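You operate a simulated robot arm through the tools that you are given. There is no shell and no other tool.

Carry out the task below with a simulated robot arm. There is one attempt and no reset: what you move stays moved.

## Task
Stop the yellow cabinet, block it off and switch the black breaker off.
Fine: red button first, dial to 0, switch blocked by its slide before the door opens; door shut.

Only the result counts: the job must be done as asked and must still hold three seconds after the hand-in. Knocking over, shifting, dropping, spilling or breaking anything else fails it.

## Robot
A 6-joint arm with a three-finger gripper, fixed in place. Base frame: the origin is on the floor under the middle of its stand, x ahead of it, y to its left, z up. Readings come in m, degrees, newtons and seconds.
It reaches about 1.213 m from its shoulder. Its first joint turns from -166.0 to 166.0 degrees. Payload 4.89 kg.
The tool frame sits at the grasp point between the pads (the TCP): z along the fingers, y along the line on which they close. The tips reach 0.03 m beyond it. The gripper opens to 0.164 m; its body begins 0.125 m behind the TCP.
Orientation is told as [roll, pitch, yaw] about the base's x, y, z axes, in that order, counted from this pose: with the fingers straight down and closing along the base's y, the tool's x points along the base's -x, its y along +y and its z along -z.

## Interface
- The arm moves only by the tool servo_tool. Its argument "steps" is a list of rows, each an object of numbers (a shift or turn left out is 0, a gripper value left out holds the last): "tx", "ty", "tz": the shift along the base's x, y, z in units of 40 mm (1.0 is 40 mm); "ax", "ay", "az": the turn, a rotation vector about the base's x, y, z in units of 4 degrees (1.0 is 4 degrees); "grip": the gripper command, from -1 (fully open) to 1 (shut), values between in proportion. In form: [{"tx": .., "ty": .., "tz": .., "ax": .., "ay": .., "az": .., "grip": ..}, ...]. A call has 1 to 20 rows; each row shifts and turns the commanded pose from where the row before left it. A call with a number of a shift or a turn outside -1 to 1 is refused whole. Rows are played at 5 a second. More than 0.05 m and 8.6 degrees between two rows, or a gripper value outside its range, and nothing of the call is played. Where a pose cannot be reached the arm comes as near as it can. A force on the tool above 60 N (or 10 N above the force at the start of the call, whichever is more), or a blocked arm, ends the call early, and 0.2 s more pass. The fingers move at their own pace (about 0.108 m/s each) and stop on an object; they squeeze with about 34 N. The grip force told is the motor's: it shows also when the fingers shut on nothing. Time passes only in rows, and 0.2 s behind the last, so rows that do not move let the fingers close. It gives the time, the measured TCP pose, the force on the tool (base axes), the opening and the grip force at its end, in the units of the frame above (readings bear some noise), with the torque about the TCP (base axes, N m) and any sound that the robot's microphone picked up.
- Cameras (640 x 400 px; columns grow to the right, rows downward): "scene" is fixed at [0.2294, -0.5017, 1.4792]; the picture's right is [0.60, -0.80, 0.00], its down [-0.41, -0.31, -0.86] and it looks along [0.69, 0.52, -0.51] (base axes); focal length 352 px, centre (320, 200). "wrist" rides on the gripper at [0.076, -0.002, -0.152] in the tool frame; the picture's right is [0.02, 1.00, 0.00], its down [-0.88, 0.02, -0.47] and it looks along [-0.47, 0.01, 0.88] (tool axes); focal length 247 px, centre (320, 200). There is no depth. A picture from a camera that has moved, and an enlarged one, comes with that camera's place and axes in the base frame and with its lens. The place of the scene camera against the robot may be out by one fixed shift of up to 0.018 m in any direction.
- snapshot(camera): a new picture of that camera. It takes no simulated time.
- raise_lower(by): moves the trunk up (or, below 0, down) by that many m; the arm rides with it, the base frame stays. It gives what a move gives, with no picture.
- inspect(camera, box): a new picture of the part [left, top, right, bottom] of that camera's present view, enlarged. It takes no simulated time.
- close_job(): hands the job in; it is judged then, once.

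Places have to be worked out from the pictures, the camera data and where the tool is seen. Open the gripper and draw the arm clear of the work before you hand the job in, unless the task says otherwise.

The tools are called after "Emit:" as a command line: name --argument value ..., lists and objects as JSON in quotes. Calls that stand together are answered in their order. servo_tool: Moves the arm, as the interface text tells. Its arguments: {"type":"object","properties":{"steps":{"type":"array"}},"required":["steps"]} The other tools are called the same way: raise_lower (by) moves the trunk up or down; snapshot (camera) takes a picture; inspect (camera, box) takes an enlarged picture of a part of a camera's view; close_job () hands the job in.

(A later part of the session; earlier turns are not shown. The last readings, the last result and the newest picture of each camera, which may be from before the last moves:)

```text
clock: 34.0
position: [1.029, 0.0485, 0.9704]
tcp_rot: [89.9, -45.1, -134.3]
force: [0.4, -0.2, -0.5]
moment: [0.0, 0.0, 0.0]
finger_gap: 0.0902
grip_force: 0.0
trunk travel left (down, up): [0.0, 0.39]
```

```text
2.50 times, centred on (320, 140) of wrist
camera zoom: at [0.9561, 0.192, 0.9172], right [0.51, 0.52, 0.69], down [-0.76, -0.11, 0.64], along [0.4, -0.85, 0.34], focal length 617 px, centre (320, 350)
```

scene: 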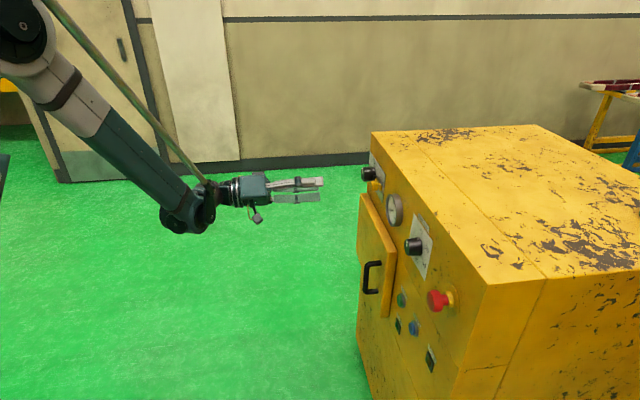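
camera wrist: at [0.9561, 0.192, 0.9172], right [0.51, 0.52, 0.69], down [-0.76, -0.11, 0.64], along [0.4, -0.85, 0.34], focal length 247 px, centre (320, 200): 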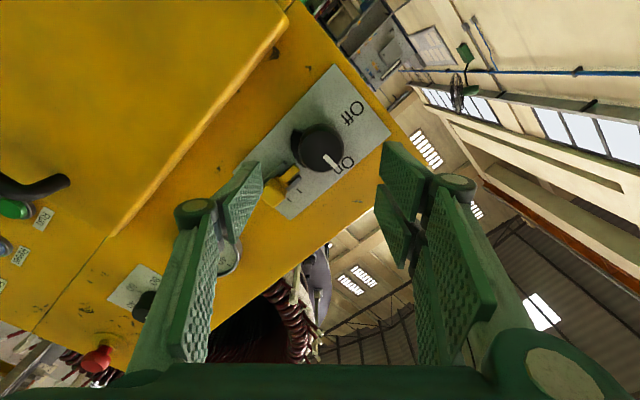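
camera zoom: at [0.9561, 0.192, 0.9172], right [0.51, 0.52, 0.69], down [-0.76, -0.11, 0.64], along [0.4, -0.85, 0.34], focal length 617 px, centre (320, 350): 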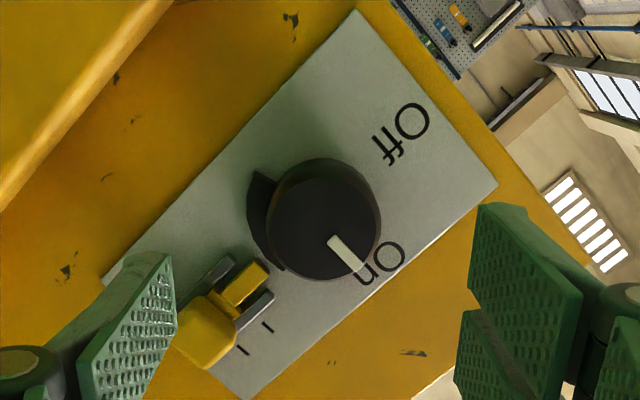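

The On and Off labels put the axis at f≈0.758, z≈0.971 and the knob front near s≈0.79, so I'm within 2 mm. I go straight in until the tips are at about s=0.808, just short of the cam.

Emit:
servo_tool --steps '[{"tx": 0.285, "ty": -0.266}, {"tx": 0.285, "ty": -0.266}, {"tx": 0.285, "ty": -0.266}, {"tx": 0.285, "ty": -0.266}, {"tx": 0.285, "ty": -0.266}, {}]'

Emit:
inspect --camera "wrist" --box '[220, 70, 420, 270]'

Emit:
inspect --camera "scene" --box '[330, 140, 430, 200]'

```text
clock: 35.5
position: [1.0863, -0.0047, 0.9704]
tcp_rot: [89.9, -45.0, -134.2]
force: [0.1, 0.4, 0.1]
moment: [0.0, 0.01, -0.04]
finger_gap: 0.0901
grip_force: 0.1
trunk travel left (down, up): [0.0, 0.39]
```

```text
2.00 times, centred on (320, 170) of wrist
camera zoom: at [1.0139, 0.1391, 0.9169], right [0.51, 0.52, 0.69], down [-0.76, -0.1, 0.64], along [0.4, -0.85, 0.34], focal length 494 px, centre (320, 260)
```

zoom: 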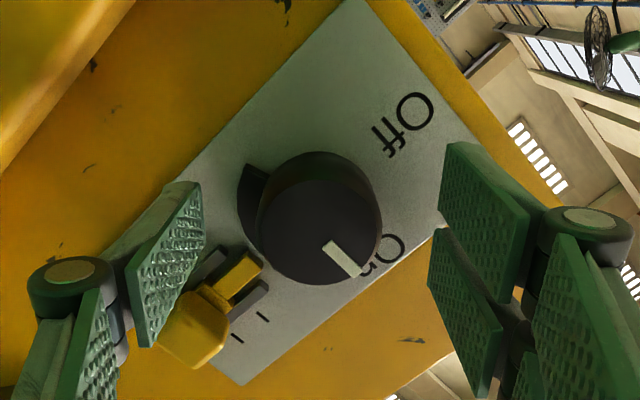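

```text
6.40 times, centred on (380, 170) of scene
camera zoom: at [0.2294, -0.5017, 1.4792], right [0.6, -0.8, 0.0], down [-0.41, -0.31, -0.86], along [0.69, 0.52, -0.51], focal length 2256 px, centre (-64, 392)
```

zoom: 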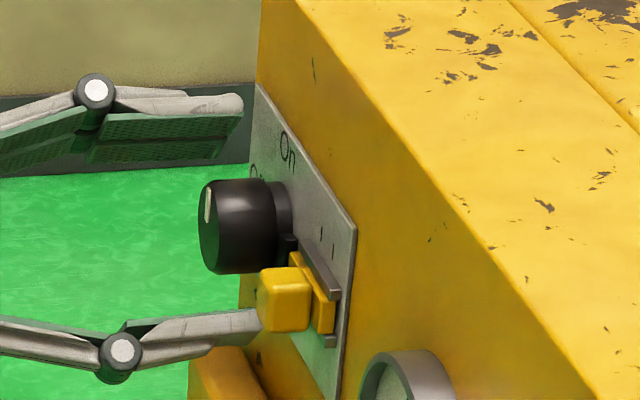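

The knob is centred between the pads, the thumb is clear of the slide handle, and the tips stay short of the cam. I close on it.

Emit:
servo_tool --steps '[{"grip": 1}, {"grip": 1}, {"grip": 1}, {"grip": 1}]'

Emit:
inspect --camera "wrist" --box '[220, 70, 420, 270]'

Emit:
inspect --camera "scene" --box '[330, 140, 430, 200]'

```text
clock: 36.5
position: [1.0858, -0.0045, 0.9704]
tcp_rot: [90.0, -45.1, -134.3]
force: [-12.0, -3.4, -10.4]
moment: [0.15, 0.14, -0.38]
finger_gap: 0.0454
grip_force: 44.9
trunk travel left (down, up): [0.0, 0.39]
```

```text
2.00 times, centred on (320, 170) of wrist
camera zoom: at [1.0136, 0.1389, 0.9166], right [0.51, 0.52, 0.69], down [-0.76, -0.1, 0.64], along [0.4, -0.85, 0.34], focal length 494 px, centre (320, 260)
```

zoom: 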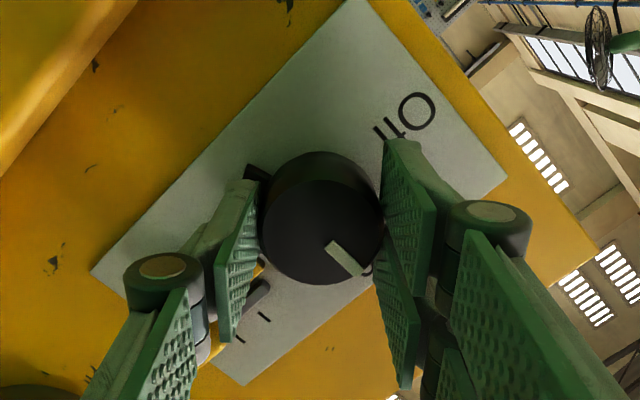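

```text
6.40 times, centred on (380, 170) of scene
camera zoom: at [0.2294, -0.5017, 1.4792], right [0.6, -0.8, 0.0], down [-0.41, -0.31, -0.86], along [0.69, 0.52, -0.51], focal length 2256 px, centre (-64, 392)
```

zoom: 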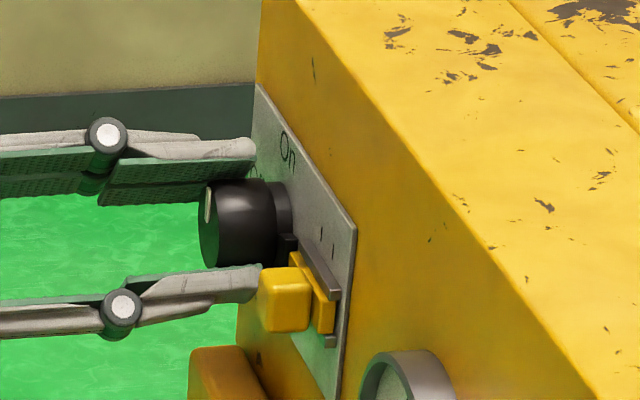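

I've gripped the knob at 45 mm. I relieve the small side load by 1 mm and turn the first 36° counter-clockwise.

Emit:
servo_tool --steps '[{"tx": -0.018, "ty": -0.018, "tz": -0.025, "grip": 1}, {"ax": -0.7133, "ay": 0.7009}, {"ax": -0.7133, "ay": 0.7009}, {"ax": -0.7133, "ay": 0.7009}, {"ax": -0.7133, "ay": 0.7009}, {"ax": -0.7133, "ay": 0.7009}, {"ax": -0.7133, "ay": 0.7009}, {"ax": -0.7133, "ay": 0.7009}, {"ax": -0.7133, "ay": 0.7009}, {"ax": -0.7133, "ay": 0.7009}]'

Emit:
inspect --camera "wrist" --box '[220, 70, 420, 270]'

Emit:
inspect --camera "scene" --box '[330, 140, 430, 200]'

```text
clock: 38.6
position: [1.0859, -0.0034, 0.9687]
tcp_rot: [89.3, -81.1, -133.8]
force: [33.5, 2.0, 25.2]
moment: [-0.29, -0.28, 0.28]
finger_gap: 0.0458
grip_force: 45.0
trunk travel left (down, up): [0.0, 0.39]
```

```text
2.00 times, centred on (320, 170) of wrist
camera zoom: at [0.9829, 0.109, 0.8951], right [0.69, 0.71, 0.13], down [-0.42, 0.25, 0.87], along [0.59, -0.66, 0.47], focal length 494 px, centre (320, 260)
```

zoom: 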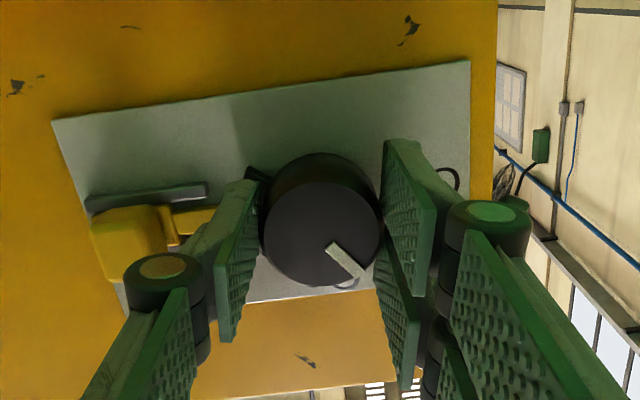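

```text
6.40 times, centred on (380, 170) of scene
camera zoom: at [0.2294, -0.5017, 1.4792], right [0.6, -0.8, 0.0], down [-0.41, -0.31, -0.86], along [0.69, 0.52, -0.51], focal length 2256 px, centre (-64, 392)
```

zoom: 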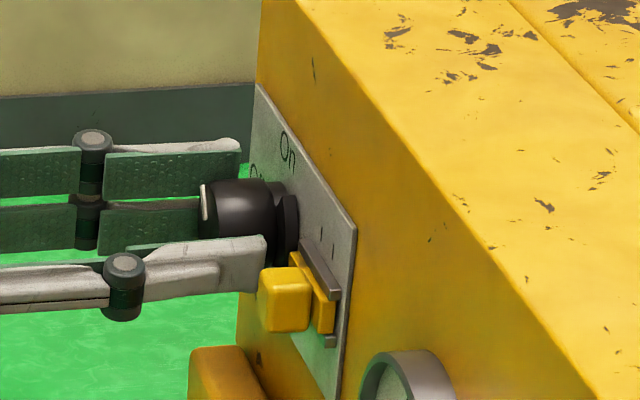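

The knob follows the gripper and the cam is swinging up, but the side load is 42 N. I shift 1–1.5 mm along the reaction to relieve it and see how it responds.

Emit:
servo_tool --steps '[{"tx": 0.034, "ty": 0.0, "tz": 0.03, "grip": 1}, {}]'

```text
clock: 39.2
position: [1.0861, -0.0045, 0.9678]
tcp_rot: [88.8, -81.0, -133.3]
force: [-10.8, 12.0, -6.5]
moment: [0.02, 0.02, 0.0]
finger_gap: 0.0455
grip_force: 45.0
trunk travel left (down, up): [0.0, 0.39]
```

The load is relieved to about 17 N. I turn on by another 28°.

Emit:
servo_tool --steps '[{"ax": -0.7133, "ay": 0.7009}, {"ax": -0.7133, "ay": 0.7009}, {"ax": -0.7133, "ay": 0.7009}, {"ax": -0.7133, "ay": 0.7009}, {"ax": -0.7133, "ay": 0.7009}, {"ax": -0.7133, "ay": 0.7009}, {"ax": -0.7133, "ay": 0.7009}]'

Emit:
inspect --camera "wrist" --box '[220, 70, 420, 270]'

```text
clock: 40.9
position: [1.0856, -0.0044, 0.9696]
tcp_rot: [-89.6, -71.1, 45.0]
force: [-33.9, 1.9, -23.9]
moment: [0.51, 0.58, -0.86]
finger_gap: 0.0456
grip_force: 45.7
trunk travel left (down, up): [0.0, 0.39]
```

```text
2.00 times, centred on (320, 170) of wrist
camera zoom: at [0.9585, 0.082, 0.9002], right [0.66, 0.67, -0.35], down [-0.12, 0.55, 0.83], along [0.74, -0.5, 0.44], focal length 494 px, centre (320, 260)
```

zoom: 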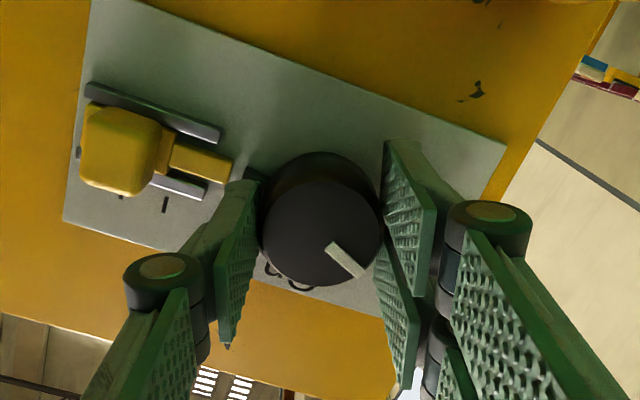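

The side load has swung to −41 N, so I back half a millimetre the other way. Then I finish the remaining 26°.

Emit:
servo_tool --steps '[{"tx": -0.02, "ty": 0.0, "tz": -0.018, "grip": 1}, {}, {"ax": -0.7133, "ay": 0.7009}, {"ax": -0.7133, "ay": 0.7009}, {"ax": -0.7133, "ay": 0.7009}, {"ax": -0.7133, "ay": 0.7009}, {"ax": -0.7133, "ay": 0.7009}, {"ax": -0.7133, "ay": 0.7009}, {"ax": -0.3566, "ay": 0.3504}, {}]'

Emit:
inspect --camera "wrist" --box '[220, 70, 420, 270]'

```text
clock: 43.0
position: [1.0849, -0.006, 0.9695]
tcp_rot: [-89.8, -45.1, 45.3]
force: [13.7, -17.2, 11.0]
moment: [0.22, -0.51, 0.07]
finger_gap: 0.0455
grip_force: 45.0
trunk travel left (down, up): [0.0, 0.39]
```

```text
2.00 times, centred on (320, 170) of wrist
camera zoom: at [0.9379, 0.0614, 0.9188], right [0.48, 0.49, -0.72], down [0.11, 0.78, 0.61], along [0.87, -0.38, 0.33], focal length 494 px, centre (320, 260)
```

zoom: 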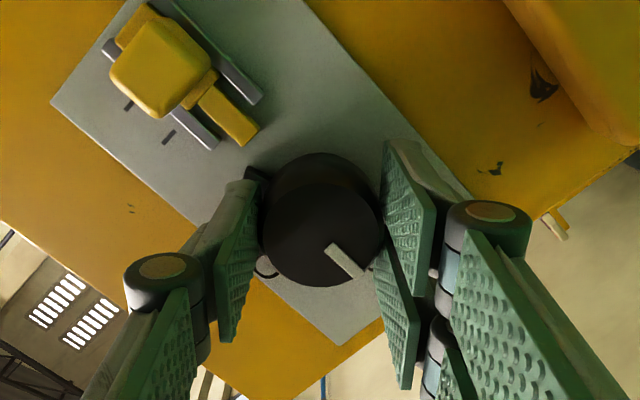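

The pointer now looks along the plate's left direction, towards Off. I release, back out 9 cm and check the switch and the cam.

Emit:
servo_tool --steps '[{"grip": -0.1}, {}, {}, {"tx": -0.4, "ty": 0.393}, {"tx": -0.4, "ty": 0.393}, {"tx": -0.4, "ty": 0.393}, {"tx": -0.4, "ty": 0.393}, {}]'

Emit:
inspect --camera "wrist" --box '[240, 60, 400, 220]'

Emit:
inspect --camera "scene" --box '[350, 145, 430, 195]'

```text
clock: 44.9
position: [1.0223, 0.0593, 0.9698]
tcp_rot: [-89.8, -45.1, 45.3]
force: [0.4, -0.8, 0.1]
moment: [-0.01, 0.0, 0.03]
finger_gap: 0.09
grip_force: 0.1
trunk travel left (down, up): [0.0, 0.39]
```

```text
2.50 times, centred on (320, 140) of wrist
camera zoom: at [0.8736, 0.1251, 0.9188], right [0.48, 0.49, -0.72], down [0.11, 0.78, 0.61], along [0.87, -0.38, 0.33], focal length 617 px, centre (320, 350)
```

zoom: 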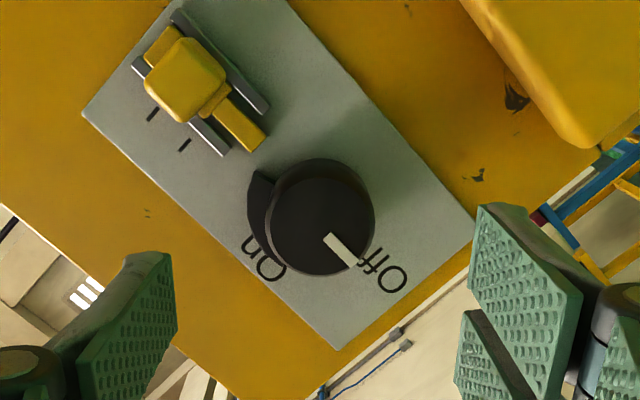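

```text
8.00 times, centred on (390, 170) of scene
camera zoom: at [0.2294, -0.5017, 1.4792], right [0.6, -0.8, 0.0], down [-0.41, -0.31, -0.86], along [0.69, 0.52, -0.51], focal length 2820 px, centre (-240, 440)
```

zoom: 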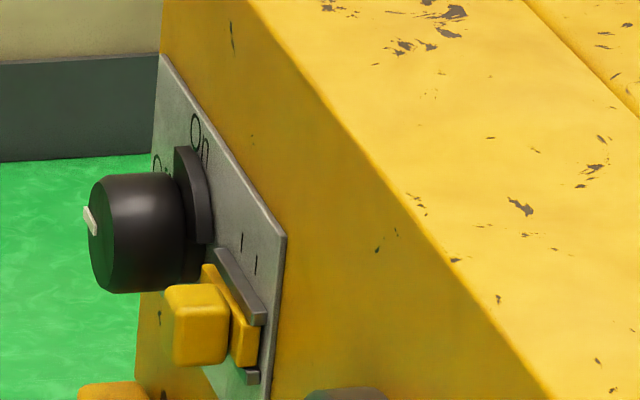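

The switch is on Off and its cam now points up, so the slide's path is free. Next I push the slide's handle towards the knob from its right side: I close the fingers, roll the tool back level, and move to f≈0.625 just right of the handle.

Emit:
servo_tool --steps '[{"tx": -0.355, "ty": -0.435, "ax": 0.7133, "ay": -0.7009, "grip": 1}, {"tx": -0.355, "ty": -0.435, "ax": 0.7133, "ay": -0.7009}, {"tx": -0.355, "ty": -0.435, "ax": 0.7133, "ay": -0.7009}, {"tx": -0.355, "ty": -0.435, "ax": 0.7133, "ay": -0.7009}, {"tx": -0.355, "ty": -0.435, "ax": 0.7133, "ay": -0.7009}, {"tx": -0.355, "ty": -0.435, "ax": 0.7133, "ay": -0.7009}, {"ax": 0.7133, "ay": -0.7009}, {"ax": 0.7133, "ay": -0.7009}, {"ax": 0.7133, "ay": -0.7009}, {"ax": 0.7133, "ay": -0.7009}, {"ax": 0.8917, "ay": -0.8761}, {}]'

Emit:
snapshot --camera "wrist"

Emit:
inspect --camera "scene" --box '[320, 140, 440, 215]'

```text
clock: 47.5
position: [0.9358, -0.0469, 0.9707]
tcp_rot: [30.1, -89.9, -74.6]
force: [0.0, 1.3, 0.3]
moment: [0.0, -0.03, 0.01]
finger_gap: 0.0001
grip_force: 34.0
trunk travel left (down, up): [0.0, 0.39]
```

```text
taken
camera wrist: at [0.826, 0.0582, 0.8951], right [0.7, 0.71, -0.02], down [-0.32, 0.34, 0.88], along [0.64, -0.61, 0.47], focal length 247 px, centre (320, 200)
```

wrist: 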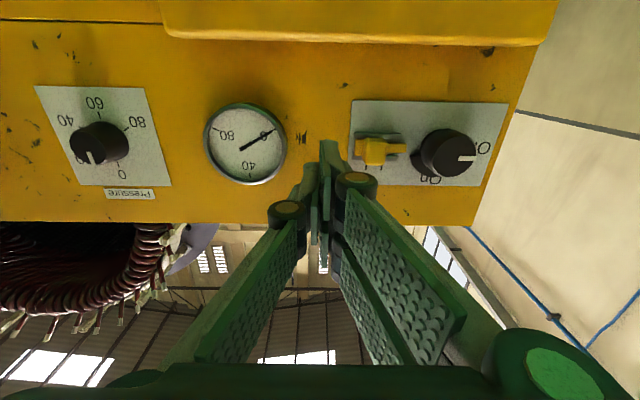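

```text
5.33 times, centred on (380, 178) of scene
camera zoom: at [0.2294, -0.5017, 1.4792], right [0.6, -0.8, 0.0], down [-0.41, -0.31, -0.86], along [0.69, 0.52, -0.51], focal length 1880 px, centre (0, 320)
```

zoom: 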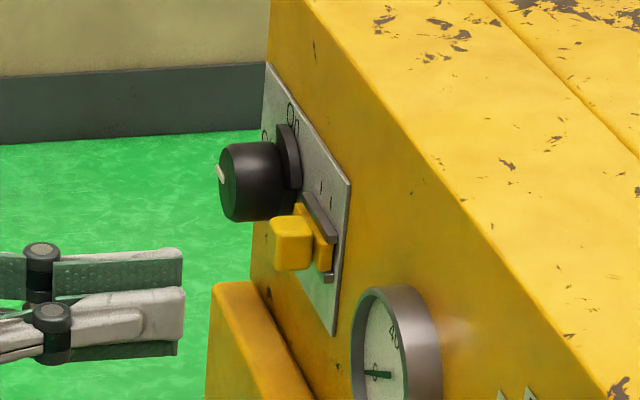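

The handle block spans f≈0.664–0.690 and my closed tips' outer side is near f≈0.639, clear to its right. I advance until the tips are at s≈0.802, beside the handle.

Emit:
servo_tool --steps '[{"tx": 0.319, "ty": -0.314}, {"tx": 0.319, "ty": -0.314}, {"tx": 0.319, "ty": -0.314}, {"tx": 0.319, "ty": -0.314}, {}]'

Emit:
snapshot --camera "wrist"

Emit:
inspect --camera "scene" --box '[320, 140, 440, 215]'

```text
clock: 48.6
position: [0.9873, -0.0967, 0.9703]
tcp_rot: [10.7, -89.8, -55.1]
force: [0.1, 0.1, 0.6]
moment: [0.06, 0.03, -0.02]
finger_gap: 0.0
grip_force: 34.2
trunk travel left (down, up): [0.0, 0.39]
```

```text
taken
camera wrist: at [0.8774, 0.0073, 0.895], right [0.7, 0.71, -0.02], down [-0.32, 0.34, 0.88], along [0.64, -0.61, 0.47], focal length 247 px, centre (320, 200)
```

wrist: 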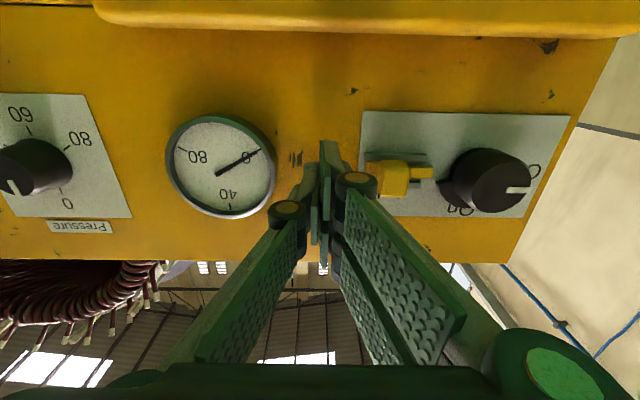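

```text
5.33 times, centred on (380, 178) of scene
camera zoom: at [0.2294, -0.5017, 1.4792], right [0.6, -0.8, 0.0], down [-0.41, -0.31, -0.86], along [0.69, 0.52, -0.51], focal length 1880 px, centre (0, 320)
```

zoom: 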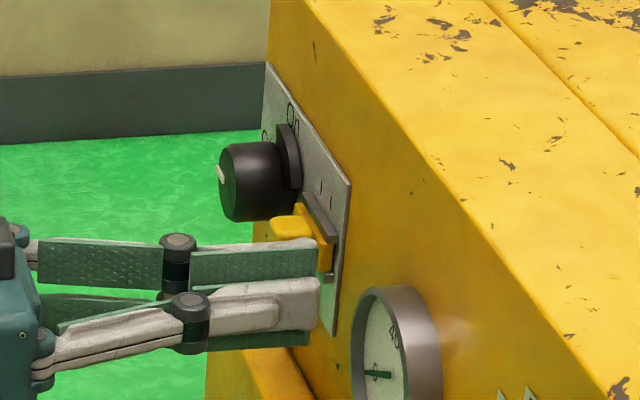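

The tips are level with the handle and clear of the plate. I move along the face towards it, 2 cm first and then in 2.5 mm steps, watching for contact force.

Emit:
servo_tool --steps '[{"tx": 0.0876, "ty": 0.0892}, {"tx": 0.0876, "ty": 0.0892}, {"tx": 0.0876, "ty": 0.0892}, {"tx": 0.0876, "ty": 0.0892}, {"tx": 0.0438, "ty": 0.0446}, {"tx": 0.0438, "ty": 0.0446}]'

Emit:
inspect --camera "wrist" --box '[260, 90, 420, 240]'

```text
clock: 50.0
position: [1.006, -0.0788, 0.9698]
tcp_rot: [11.1, -89.9, -55.7]
force: [0.0, 0.0, -0.3]
moment: [0.03, 0.04, 0.0]
finger_gap: 0.0
grip_force: 33.4
trunk travel left (down, up): [0.0, 0.39]
```

```text
2.67 times, centred on (340, 165) of wrist
camera zoom: at [0.8949, 0.0261, 0.8948], right [0.7, 0.71, -0.02], down [-0.32, 0.34, 0.88], along [0.64, -0.61, 0.47], focal length 659 px, centre (267, 293)
```

zoom: 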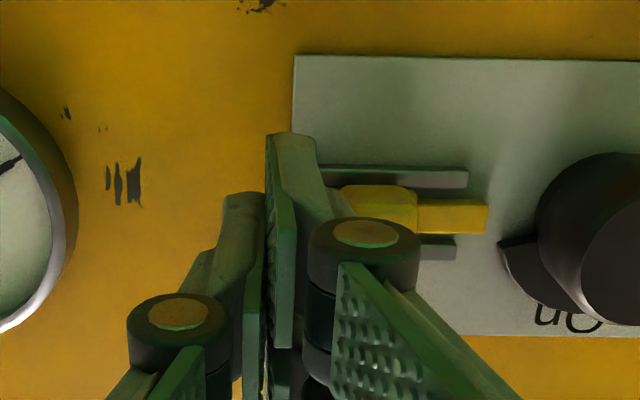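

The finger's outer side is still a few mm from the handle with no force. I keep stepping 2.5 mm at a time.

Emit:
servo_tool --steps '[{"tx": 0.0438, "ty": 0.0446}, {"tx": 0.0438, "ty": 0.0446}, {"tx": 0.0438, "ty": 0.0446}, {"tx": 0.0438, "ty": 0.0446}]'

Emit:
inspect --camera "wrist" --box '[260, 90, 420, 240]'

```text
clock: 51.0
position: [1.0124, -0.0709, 0.9691]
tcp_rot: [10.9, -90.0, -55.4]
force: [-0.9, -0.9, 0.1]
moment: [0.02, 0.0, -0.07]
finger_gap: 0.0
grip_force: 34.5
trunk travel left (down, up): [0.0, 0.39]
```

```text
2.67 times, centred on (340, 165) of wrist
camera zoom: at [0.902, 0.0331, 0.8949], right [0.7, 0.71, -0.02], down [-0.32, 0.34, 0.88], along [0.64, -0.61, 0.47], focal length 659 px, centre (267, 293)
```

zoom: 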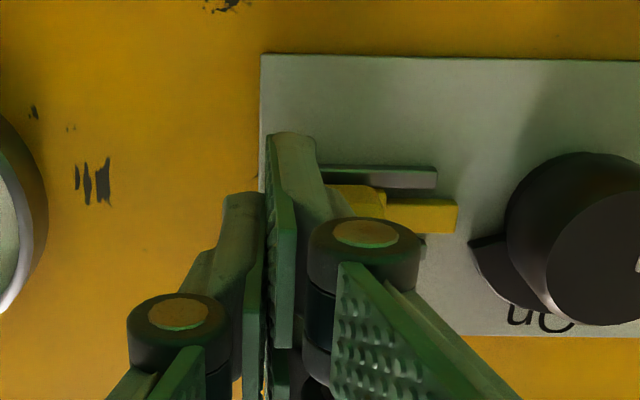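

Still no contact force and the slide hasn't moved relative to the knob. I check from the scene camera.

Emit:
inspect --camera "scene" --box '[350, 145, 430, 195]'

Emit:
snapshot --camera "wrist"

```text
8.00 times, centred on (390, 170) of scene
camera zoom: at [0.2294, -0.5017, 1.4792], right [0.6, -0.8, 0.0], down [-0.41, -0.31, -0.86], along [0.69, 0.52, -0.51], focal length 2820 px, centre (-240, 440)
```

zoom: 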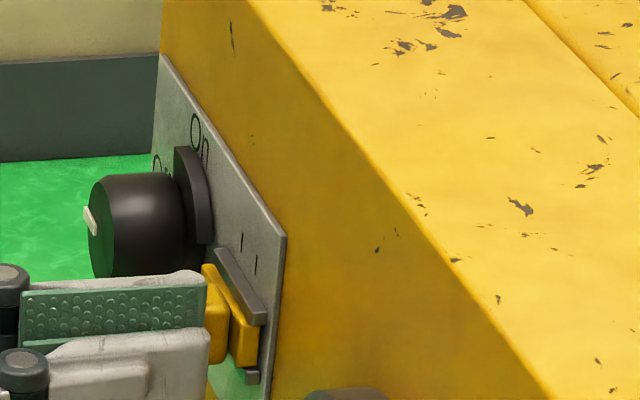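

```text
taken
camera wrist: at [0.902, 0.0331, 0.8949], right [0.7, 0.71, -0.02], down [-0.32, 0.34, 0.88], along [0.64, -0.61, 0.47], focal length 247 px, centre (320, 200)
```

wrist: 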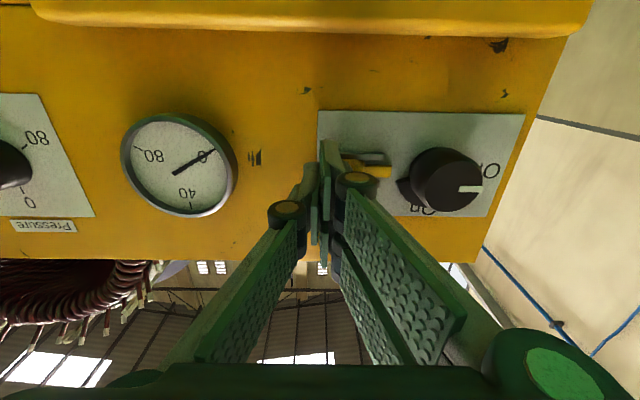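

The scene view shows the tips overlapping about two thirds of the handle's height, probably just short of touching. I continue in small steps.

Emit:
servo_tool --steps '[{"tx": 0.0438, "ty": 0.0446}, {"tx": 0.0438, "ty": 0.0446}]'

Emit:
inspect --camera "wrist" --box '[260, 90, 420, 240]'

Emit:
inspect --camera "scene" --box '[350, 145, 430, 195]'

```text
clock: 51.6
position: [1.0166, -0.0685, 0.9699]
tcp_rot: [11.3, -90.0, -55.8]
force: [-0.3, -2.2, -0.5]
moment: [-0.04, 0.01, -0.02]
finger_gap: 0.0
grip_force: 33.6
trunk travel left (down, up): [0.0, 0.39]
```

```text
2.67 times, centred on (340, 165) of wrist
camera zoom: at [0.9058, 0.0368, 0.8949], right [0.7, 0.71, -0.02], down [-0.32, 0.34, 0.88], along [0.64, -0.61, 0.47], focal length 659 px, centre (267, 293)
```

zoom: 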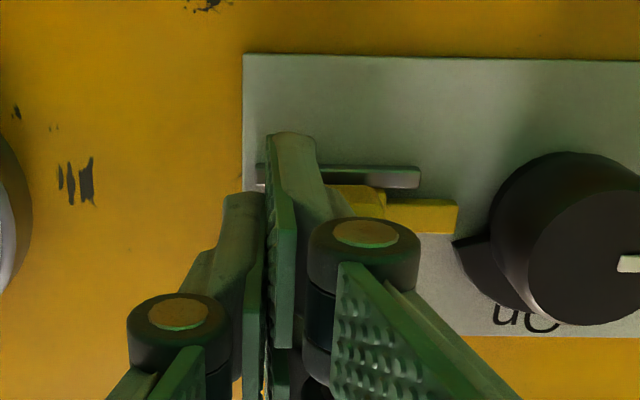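

```text
8.00 times, centred on (390, 170) of scene
camera zoom: at [0.2294, -0.5017, 1.4792], right [0.6, -0.8, 0.0], down [-0.41, -0.31, -0.86], along [0.69, 0.52, -0.51], focal length 2820 px, centre (-240, 440)
```

zoom: 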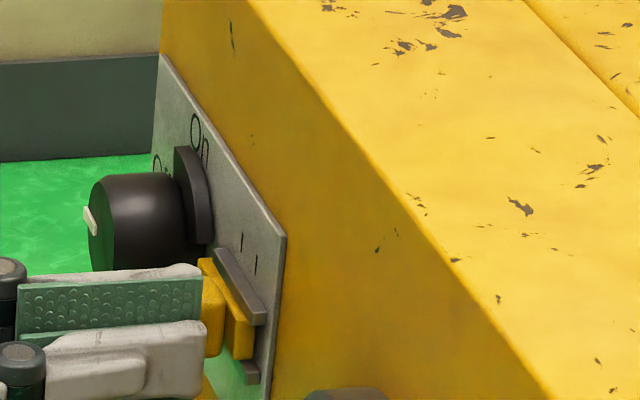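

The slide is moving now, about 7 mm so far with almost no force. I push on roughly 12 mm more towards the left tick.

Emit:
servo_tool --steps '[{"tx": 0.0438, "ty": 0.0446}, {"tx": 0.0438, "ty": 0.0446}, {"tx": 0.0438, "ty": 0.0446}, {"tx": 0.0438, "ty": 0.0446}, {}]'

Emit:
inspect --camera "wrist" --box '[260, 90, 420, 240]'

Emit:
inspect --camera "scene" --box '[350, 145, 430, 195]'

```text
clock: 52.9
position: [1.0242, -0.0605, 0.9678]
tcp_rot: [10.1, -89.9, -54.5]
force: [-0.2, 0.1, 0.5]
moment: [0.02, 0.0, 0.0]
finger_gap: 0.0
grip_force: 34.7
trunk travel left (down, up): [0.0, 0.39]
```

```text
2.67 times, centred on (340, 165) of wrist
camera zoom: at [0.9131, 0.044, 0.8948], right [0.7, 0.71, -0.02], down [-0.32, 0.34, 0.88], along [0.64, -0.61, 0.47], focal length 659 px, centre (267, 293)
```

zoom: 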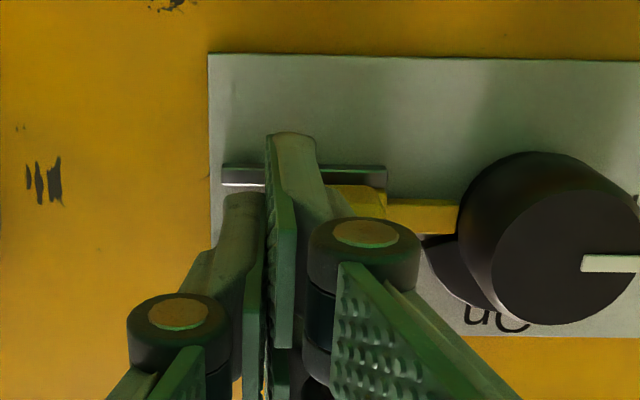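

```text
8.00 times, centred on (390, 170) of scene
camera zoom: at [0.2294, -0.5017, 1.4792], right [0.6, -0.8, 0.0], down [-0.41, -0.31, -0.86], along [0.69, 0.52, -0.51], focal length 2820 px, centre (-240, 440)
```

zoom: 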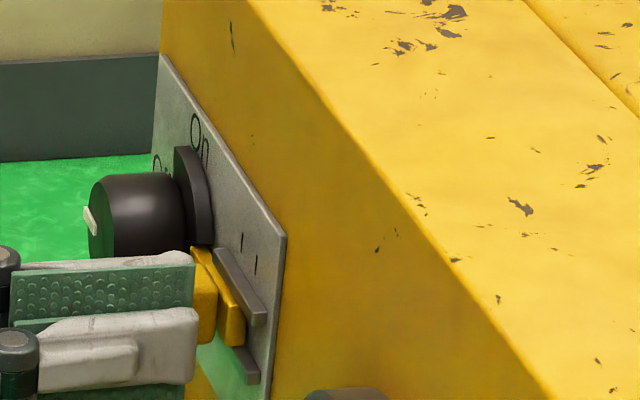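

The slide has moved roughly 16–18 mm, with its tongue now under the knob beside the cam. I nudge on in 1.25 mm steps to find its end stop.

Emit:
servo_tool --steps '[{"tx": 0.0219, "ty": 0.0223}, {"tx": 0.0219, "ty": 0.0223}, {}]'

Emit:
inspect --camera "wrist" --box '[260, 90, 420, 240]'

```text
clock: 53.6
position: [1.0234, -0.0604, 0.9691]
tcp_rot: [24.3, -89.8, -68.9]
force: [-24.4, -8.3, -8.0]
moment: [0.02, 0.25, -0.38]
finger_gap: 0.0
grip_force: 33.5
trunk travel left (down, up): [0.0, 0.39]
```

```text
2.67 times, centred on (340, 165) of wrist
camera zoom: at [0.9139, 0.0446, 0.895], right [0.7, 0.71, -0.02], down [-0.32, 0.34, 0.88], along [0.64, -0.61, 0.47], focal length 659 px, centre (267, 293)
```

zoom: 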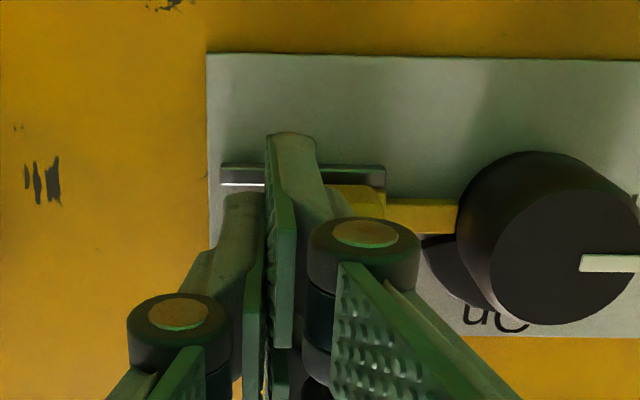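

The force rose to about 26 N against the push, so it is at a stop. I back off to the right and then away from the face, and check the slide against its ticks.

Emit:
servo_tool --steps '[{"tx": -0.0876, "ty": -0.0892}, {"tx": -0.175, "ty": -0.178}, {"tx": -0.175, "ty": -0.178}, {"tx": -0.4, "ty": 0.393}, {"tx": -0.4, "ty": 0.393}, {"tx": -0.4, "ty": 0.393}, {"tx": -0.4, "ty": 0.393}, {}]'

Emit:
inspect --camera "wrist" --box '[310, 90, 470, 190]'

Emit:
inspect --camera "scene" --box '[350, 145, 430, 195]'

```text
clock: 55.5
position: [0.9432, -0.014, 0.9697]
tcp_rot: [9.4, -89.9, -53.8]
force: [0.5, 0.4, -0.7]
moment: [-0.04, -0.04, 0.06]
finger_gap: 0.0
grip_force: 34.2
trunk travel left (down, up): [0.0, 0.39]
```

```text
4.00 times, centred on (390, 140) of wrist
camera zoom: at [0.8332, 0.0902, 0.8953], right [0.7, 0.71, -0.02], down [-0.32, 0.34, 0.88], along [0.64, -0.61, 0.47], focal length 988 px, centre (40, 440)
```

zoom: 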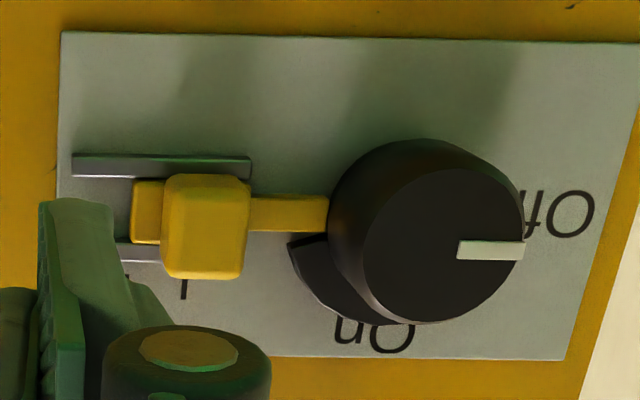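

```text
8.00 times, centred on (390, 170) of scene
camera zoom: at [0.2294, -0.5017, 1.4792], right [0.6, -0.8, 0.0], down [-0.41, -0.31, -0.86], along [0.69, 0.52, -0.51], focal length 2820 px, centre (-240, 440)
```

zoom: 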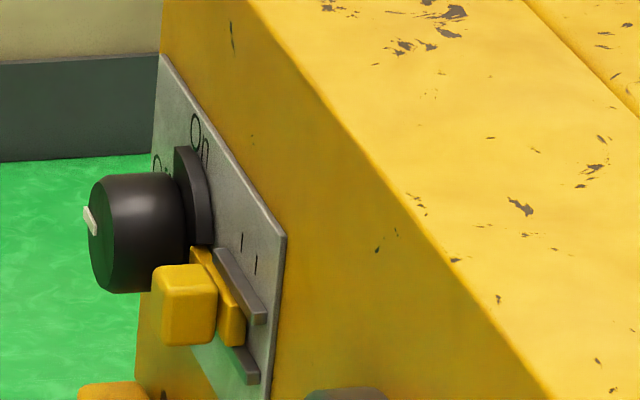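

The slide sits at the left tick with its tongue under the cam, so the switch is blocked at Off. Now the door: I estimate its handle bar at f≈0.53, z≈0.68–0.82, and the hinge at f≈0.81. I back off and go down in front of the handle with the tool tilted 15° down to look.

Emit:
servo_tool --steps '[{"tx": -0.6, "ty": -0.117, "tz": -0.708, "ax": 0.438, "ay": 0.446, "grip": -0.1}, {"tx": -0.6, "ty": -0.117, "tz": -0.708, "ax": 0.438, "ay": 0.446}, {"tx": -0.6, "ty": -0.117, "tz": -0.708, "ax": 0.438, "ay": 0.446}, {"tx": -0.6, "ty": -0.117, "tz": -0.708, "ax": 0.438, "ay": 0.446}, {"tx": -0.6, "ty": -0.117, "tz": -0.708, "ax": 0.438, "ay": 0.446}, {"tx": -0.6, "ty": -0.117, "tz": -0.708, "ax": 0.438, "ay": 0.446}, {}]'

Emit:
snapshot --camera "wrist"

Emit:
snapshot --camera "scene"

```text
clock: 57.0
position: [0.8057, -0.0402, 0.8061]
tcp_rot: [0.0, -74.6, -44.6]
force: [0.1, -0.4, -0.1]
moment: [-0.02, -0.01, 0.01]
finger_gap: 0.0905
grip_force: 0.1
out of reach, approached as far as the arm can: row 6
trunk travel left (down, up): [0.0, 0.39]
```

```text
taken
camera wrist: at [0.6848, 0.0747, 0.7746], right [0.7, 0.72, -0.02], down [-0.15, 0.17, 0.97], along [0.7, -0.68, 0.22], focal length 247 px, centre (320, 200)
```

wrist: 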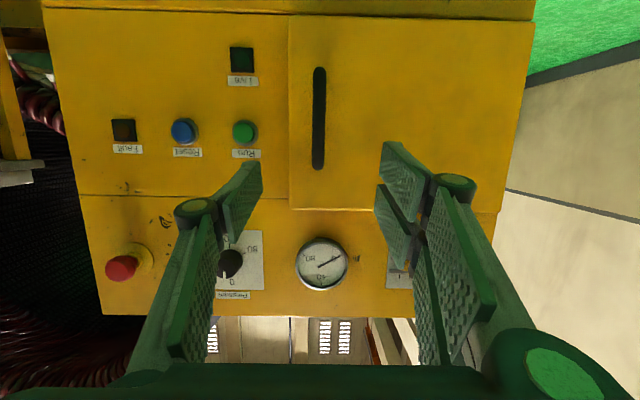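

```text
taken
```

scene: 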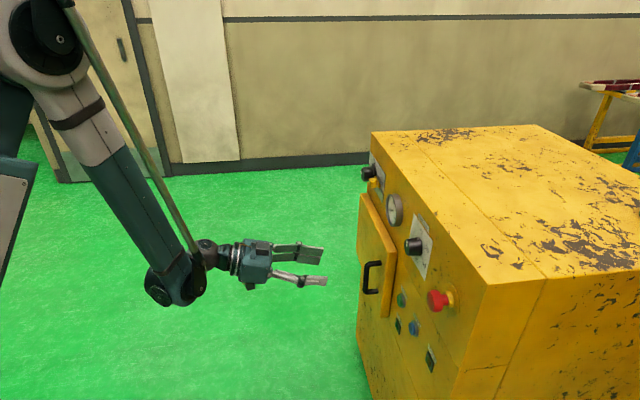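

The handle bar is seen at f≈0.534, z≈0.69–0.80, straight ahead of the tool. The arm only limits how low I can go while close in, so I move forward and down together, stopping just short of the bar.

Emit:
servo_tool --steps '[{"tx": 0.5, "ty": -0.497}, {"tx": 0.5, "ty": -0.497, "tz": -0.5}, {"tx": 0.5, "ty": -0.497, "tz": -0.5}, {"tx": 0.3, "ty": -0.305, "tz": -0.5}, {}]'

Emit:
snapshot --camera "wrist"

Emit:
inspect --camera "scene" --box '[300, 180, 460, 330]'

```text
clock: 58.2
position: [0.8832, -0.1124, 0.7515]
tcp_rot: [0.0, -74.7, -44.6]
force: [-0.3, 0.0, -0.1]
moment: [0.01, 0.01, 0.03]
finger_gap: 0.0904
grip_force: 0.0
out of reach, approached as far as the arm can: row 4
trunk travel left (down, up): [0.0, 0.39]
```

```text
taken
camera wrist: at [0.7615, 0.0027, 0.72], right [0.7, 0.72, -0.02], down [-0.15, 0.17, 0.97], along [0.7, -0.68, 0.22], focal length 247 px, centre (320, 200)
```

wrist: 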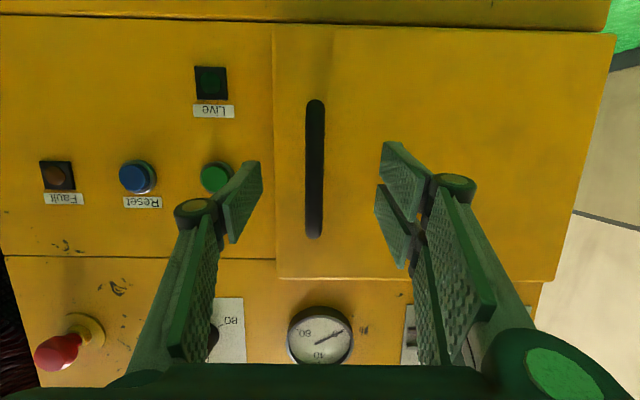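

```text
2.67 times, centred on (380, 255) of scene
camera zoom: at [0.2294, -0.5017, 1.4792], right [0.6, -0.8, 0.0], down [-0.41, -0.31, -0.86], along [0.69, 0.52, -0.51], focal length 940 px, centre (160, 53)
```

zoom: 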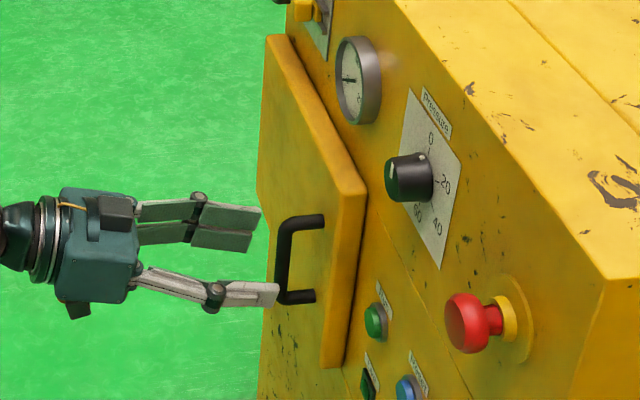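

The bar is slightly left of my tool axis, at f≈0.533, with its centre at z≈0.745. I shift 6 mm, move in 4.7 cm so the pads straddle it, and then close.

Emit:
servo_tool --steps '[{"tx": 0.244, "ty": -0.31, "tz": -0.04}, {"tx": 0.244, "ty": -0.31, "tz": -0.04}, {"tx": 0.244, "ty": -0.31, "tz": -0.04}, {}]'

Emit:
snapshot --camera "wrist"

Emit:
inspect --camera "scene" --box '[320, 220, 440, 310]'

```text
clock: 59.2
position: [0.9108, -0.1493, 0.7468]
tcp_rot: [0.2, -74.9, -44.5]
force: [-0.2, -0.7, -0.4]
moment: [0.03, 0.01, 0.01]
finger_gap: 0.0904
grip_force: 0.1
trunk travel left (down, up): [0.0, 0.39]
```

```text
taken
camera wrist: at [0.7907, -0.034, 0.7149], right [0.7, 0.72, -0.02], down [-0.15, 0.17, 0.97], along [0.7, -0.67, 0.23], focal length 247 px, centre (320, 200)
```

wrist: 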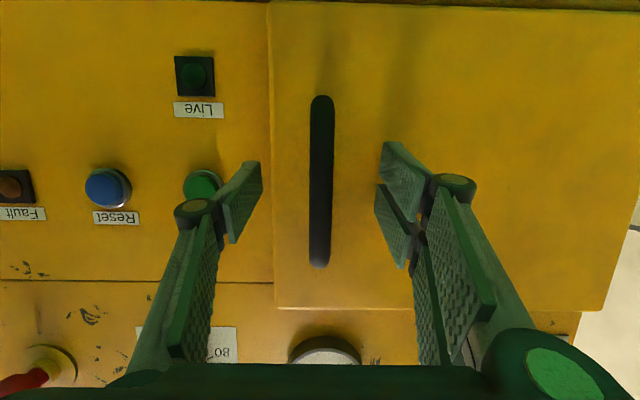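

```text
4.44 times, centred on (380, 265) of scene
camera zoom: at [0.2294, -0.5017, 1.4792], right [0.6, -0.8, 0.0], down [-0.41, -0.31, -0.86], along [0.69, 0.52, -0.51], focal length 1566 px, centre (53, -89)
```

zoom: 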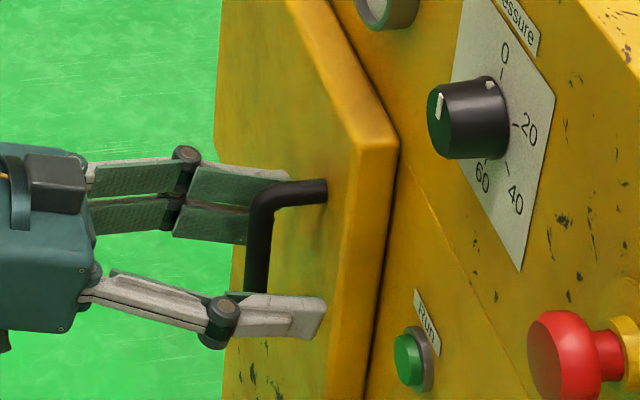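

The bar is centred between the pads, at about the TCP's depth. I close the gripper on it.

Emit:
servo_tool --steps '[{"grip": 1}, {"grip": 1}, {"grip": 1}, {"grip": 1}, {"grip": 1}]'

Emit:
snapshot --camera "wrist"

```text
clock: 60.5
position: [0.9118, -0.1478, 0.7471]
tcp_rot: [0.1, -74.8, -44.6]
force: [10.4, 6.5, 3.4]
moment: [0.41, -0.33, -0.06]
finger_gap: 0.0144
grip_force: 45.1
trunk travel left (down, up): [0.0, 0.39]
```

```text
taken
camera wrist: at [0.791, -0.0335, 0.7148], right [0.7, 0.72, -0.02], down [-0.15, 0.17, 0.97], along [0.7, -0.67, 0.23], focal length 247 px, centre (320, 200)
```

wrist: 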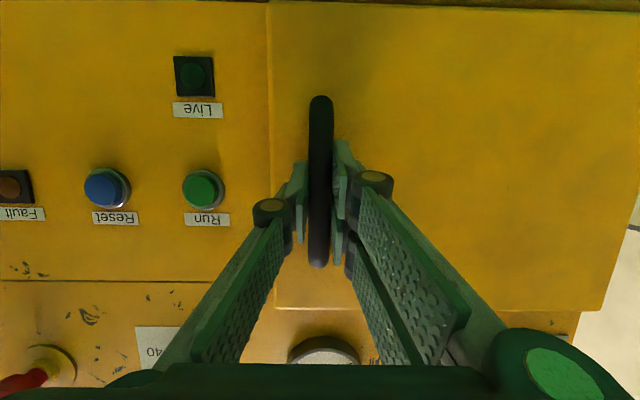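

I have the bar at 14 mm. I estimate the hinge at s≈0.805, f≈0.81, which gives a handle radius of about 0.28 m, so I pull along that arc and yaw with the door, 12° first.

Emit:
servo_tool --steps '[{"tx": -0.1335, "ty": 0.205, "az": -0.5, "grip": 1}, {"tx": -0.1335, "ty": 0.205, "az": -0.5}, {"tx": -0.1185, "ty": 0.2145, "az": -0.5}, {"tx": -0.1185, "ty": 0.2145, "az": -0.5}, {"tx": -0.1045, "ty": 0.222, "az": -0.5}, {"tx": -0.1045, "ty": 0.222, "az": -0.5}, {}]'

Emit:
snapshot --camera "scene"

Emit:
snapshot --camera "wrist"

```text
clock: 62.1
position: [0.8851, -0.0965, 0.7473]
tcp_rot: [0.2, -75.1, -56.4]
force: [6.2, 2.5, -3.9]
moment: [0.03, -0.53, -0.05]
finger_gap: 0.0143
grip_force: 45.0
trunk travel left (down, up): [0.0, 0.39]
stopped in row 7: the force on the tool passed its limit at 61 N (the readings are from after the stop); the commanded pose is now the measured one
```

```text
taken
```

scene: 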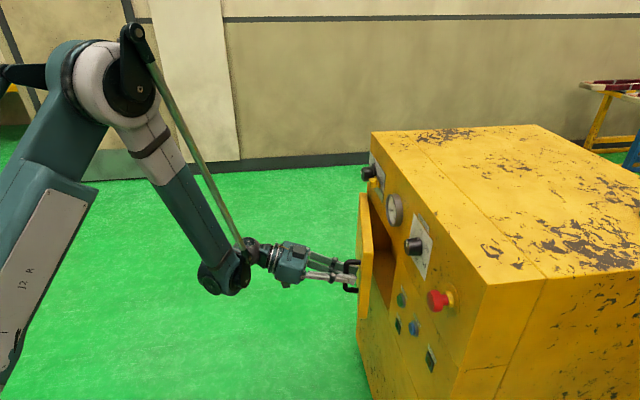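

```text
taken
camera wrist: at [0.7909, 0.0412, 0.7147], right [0.83, 0.56, -0.02], down [-0.11, 0.2, 0.97], along [0.55, -0.8, 0.23], focal length 247 px, centre (320, 200)
```

wrist: 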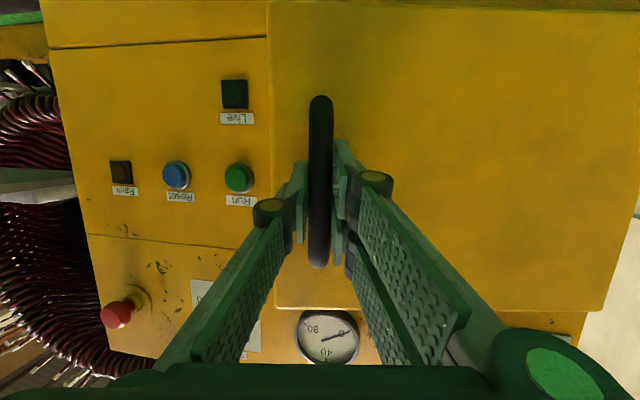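

The door opens and the tool stays square to it, with a short force spike at the end. I continue the arc another 8° in smaller steps and look at the force.

Emit:
servo_tool --steps '[{"tx": -0.0878, "ty": 0.2283, "az": -0.5}, {"tx": -0.0878, "ty": 0.2283, "az": -0.5}, {"tx": -0.071, "ty": 0.2345, "az": -0.5}, {"tx": -0.071, "ty": 0.2345, "az": -0.5}]'

```text
clock: 63.1
position: [0.8738, -0.0592, 0.7468]
tcp_rot: [0.1, -75.0, -64.3]
force: [50.5, 11.2, 12.4]
moment: [0.66, -0.57, -0.12]
finger_gap: 0.0144
grip_force: 45.1
trunk travel left (down, up): [0.0, 0.39]
```

The reaction is almost purely radial, which puts the hinge nearer the face plane, at about s=0.822, f=0.81 with R≈0.2845. I correct to that arc and carry on to about 32°.

Emit:
servo_tool --steps '[{"tx": 0.04, "ty": 0.08}, {"tx": -0.042, "ty": 0.246, "az": -0.5}, {"tx": -0.042, "ty": 0.246, "az": -0.5}, {"tx": -0.024, "ty": 0.2465, "az": -0.5}, {"tx": -0.024, "ty": 0.2465, "az": -0.5}, {"tx": -0.0065, "ty": 0.248, "az": -0.5}, {"tx": -0.0065, "ty": 0.248, "az": -0.5}]'

Emit:
snapshot --camera "scene"

```text
clock: 64.7
position: [0.8661, 0.0025, 0.7476]
tcp_rot: [0.1, -74.9, -76.5]
force: [-21.4, -0.5, -16.9]
moment: [-0.04, -0.31, -0.1]
finger_gap: 0.0143
grip_force: 45.1
trunk travel left (down, up): [0.0, 0.39]
```

```text
taken
```

scene: 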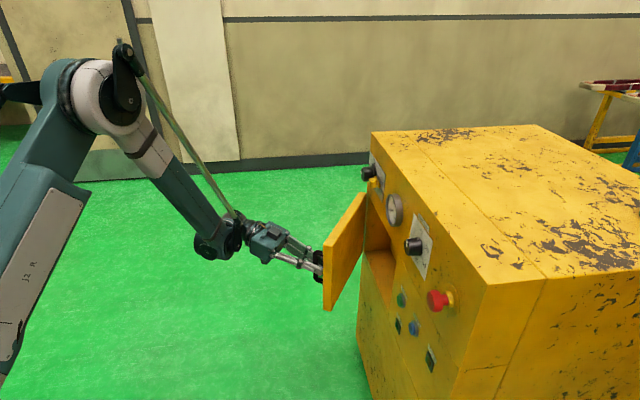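

Fitting a circle through the measured points gives the hinge at s≈0.814, f≈0.811 with R≈0.284, and the load is only 27 N. I continue on that arc to about 44°.

Emit:
servo_tool --steps '[{"tx": -0.05, "ty": 0.002}, {"tx": 0.003, "ty": 0.2475, "az": -0.5}, {"tx": 0.003, "ty": 0.2475, "az": -0.5}, {"tx": 0.0215, "ty": 0.2468, "az": -0.5}, {"tx": 0.0215, "ty": 0.2468, "az": -0.5}, {"tx": 0.0385, "ty": 0.2443, "az": -0.5}, {"tx": 0.0385, "ty": 0.2443, "az": -0.5}]'

Emit:
inspect --camera "scene" --box '[280, 150, 480, 330]'

```text
clock: 66.3
position: [0.8717, 0.0621, 0.7474]
tcp_rot: [0.0, -75.0, -88.4]
force: [16.1, -4.5, -15.5]
moment: [-0.22, -0.54, -0.06]
finger_gap: 0.0144
grip_force: 44.9
trunk travel left (down, up): [0.0, 0.39]
```

```text
2.22 times, centred on (380, 240) of scene
camera zoom: at [0.2294, -0.5017, 1.4792], right [0.6, -0.8, 0.0], down [-0.41, -0.31, -0.86], along [0.69, 0.52, -0.51], focal length 783 px, centre (187, 111)
```

zoom: 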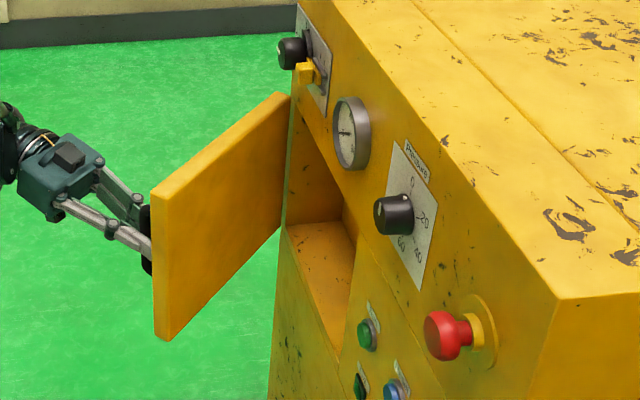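

At about 44° the load is low and the recess is starting to show. I continue the arc to about 60°.

Emit:
servo_tool --steps '[{"tx": 0.0563, "ty": 0.241, "az": -0.5}, {"tx": 0.0563, "ty": 0.241, "az": -0.5}, {"tx": 0.0723, "ty": 0.2375, "az": -0.5}, {"tx": 0.0723, "ty": 0.2375, "az": -0.5}, {"tx": 0.088, "ty": 0.2305, "az": -0.5}, {"tx": 0.088, "ty": 0.2305, "az": -0.5}, {"tx": 0.105, "ty": 0.2245, "az": -0.5}, {"tx": 0.105, "ty": 0.2245, "az": -0.5}]'

Emit:
inspect --camera "scene" --box '[280, 150, 480, 330]'

```text
clock: 67.2
position: [0.8782, 0.0821, 0.7469]
tcp_rot: [0.4, -74.7, -94.2]
force: [-14.7, 4.5, 2.3]
moment: [-0.19, -0.11, -0.04]
finger_gap: 0.0145
grip_force: 45.4
out of reach, approached as far as the arm can: row 3, 4
trunk travel left (down, up): [0.0, 0.39]
stopped in row 4: the force on the tool passed its limit at 67 N (the readings are from after the stop); the commanded pose is now the measured one
```

```text
2.22 times, centred on (380, 240) of scene
camera zoom: at [0.2294, -0.5017, 1.4792], right [0.6, -0.8, 0.0], down [-0.41, -0.31, -0.86], along [0.69, 0.52, -0.51], focal length 783 px, centre (187, 111)
```

zoom: 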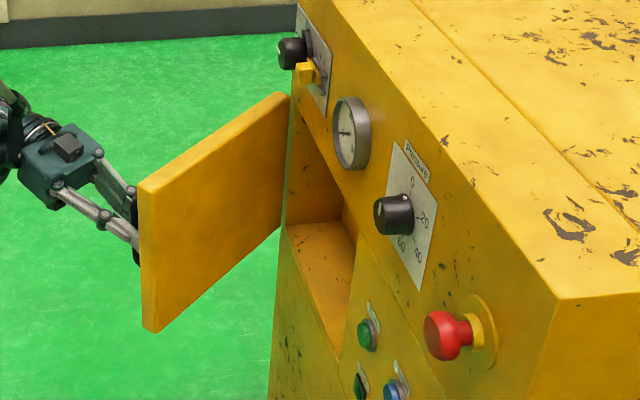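

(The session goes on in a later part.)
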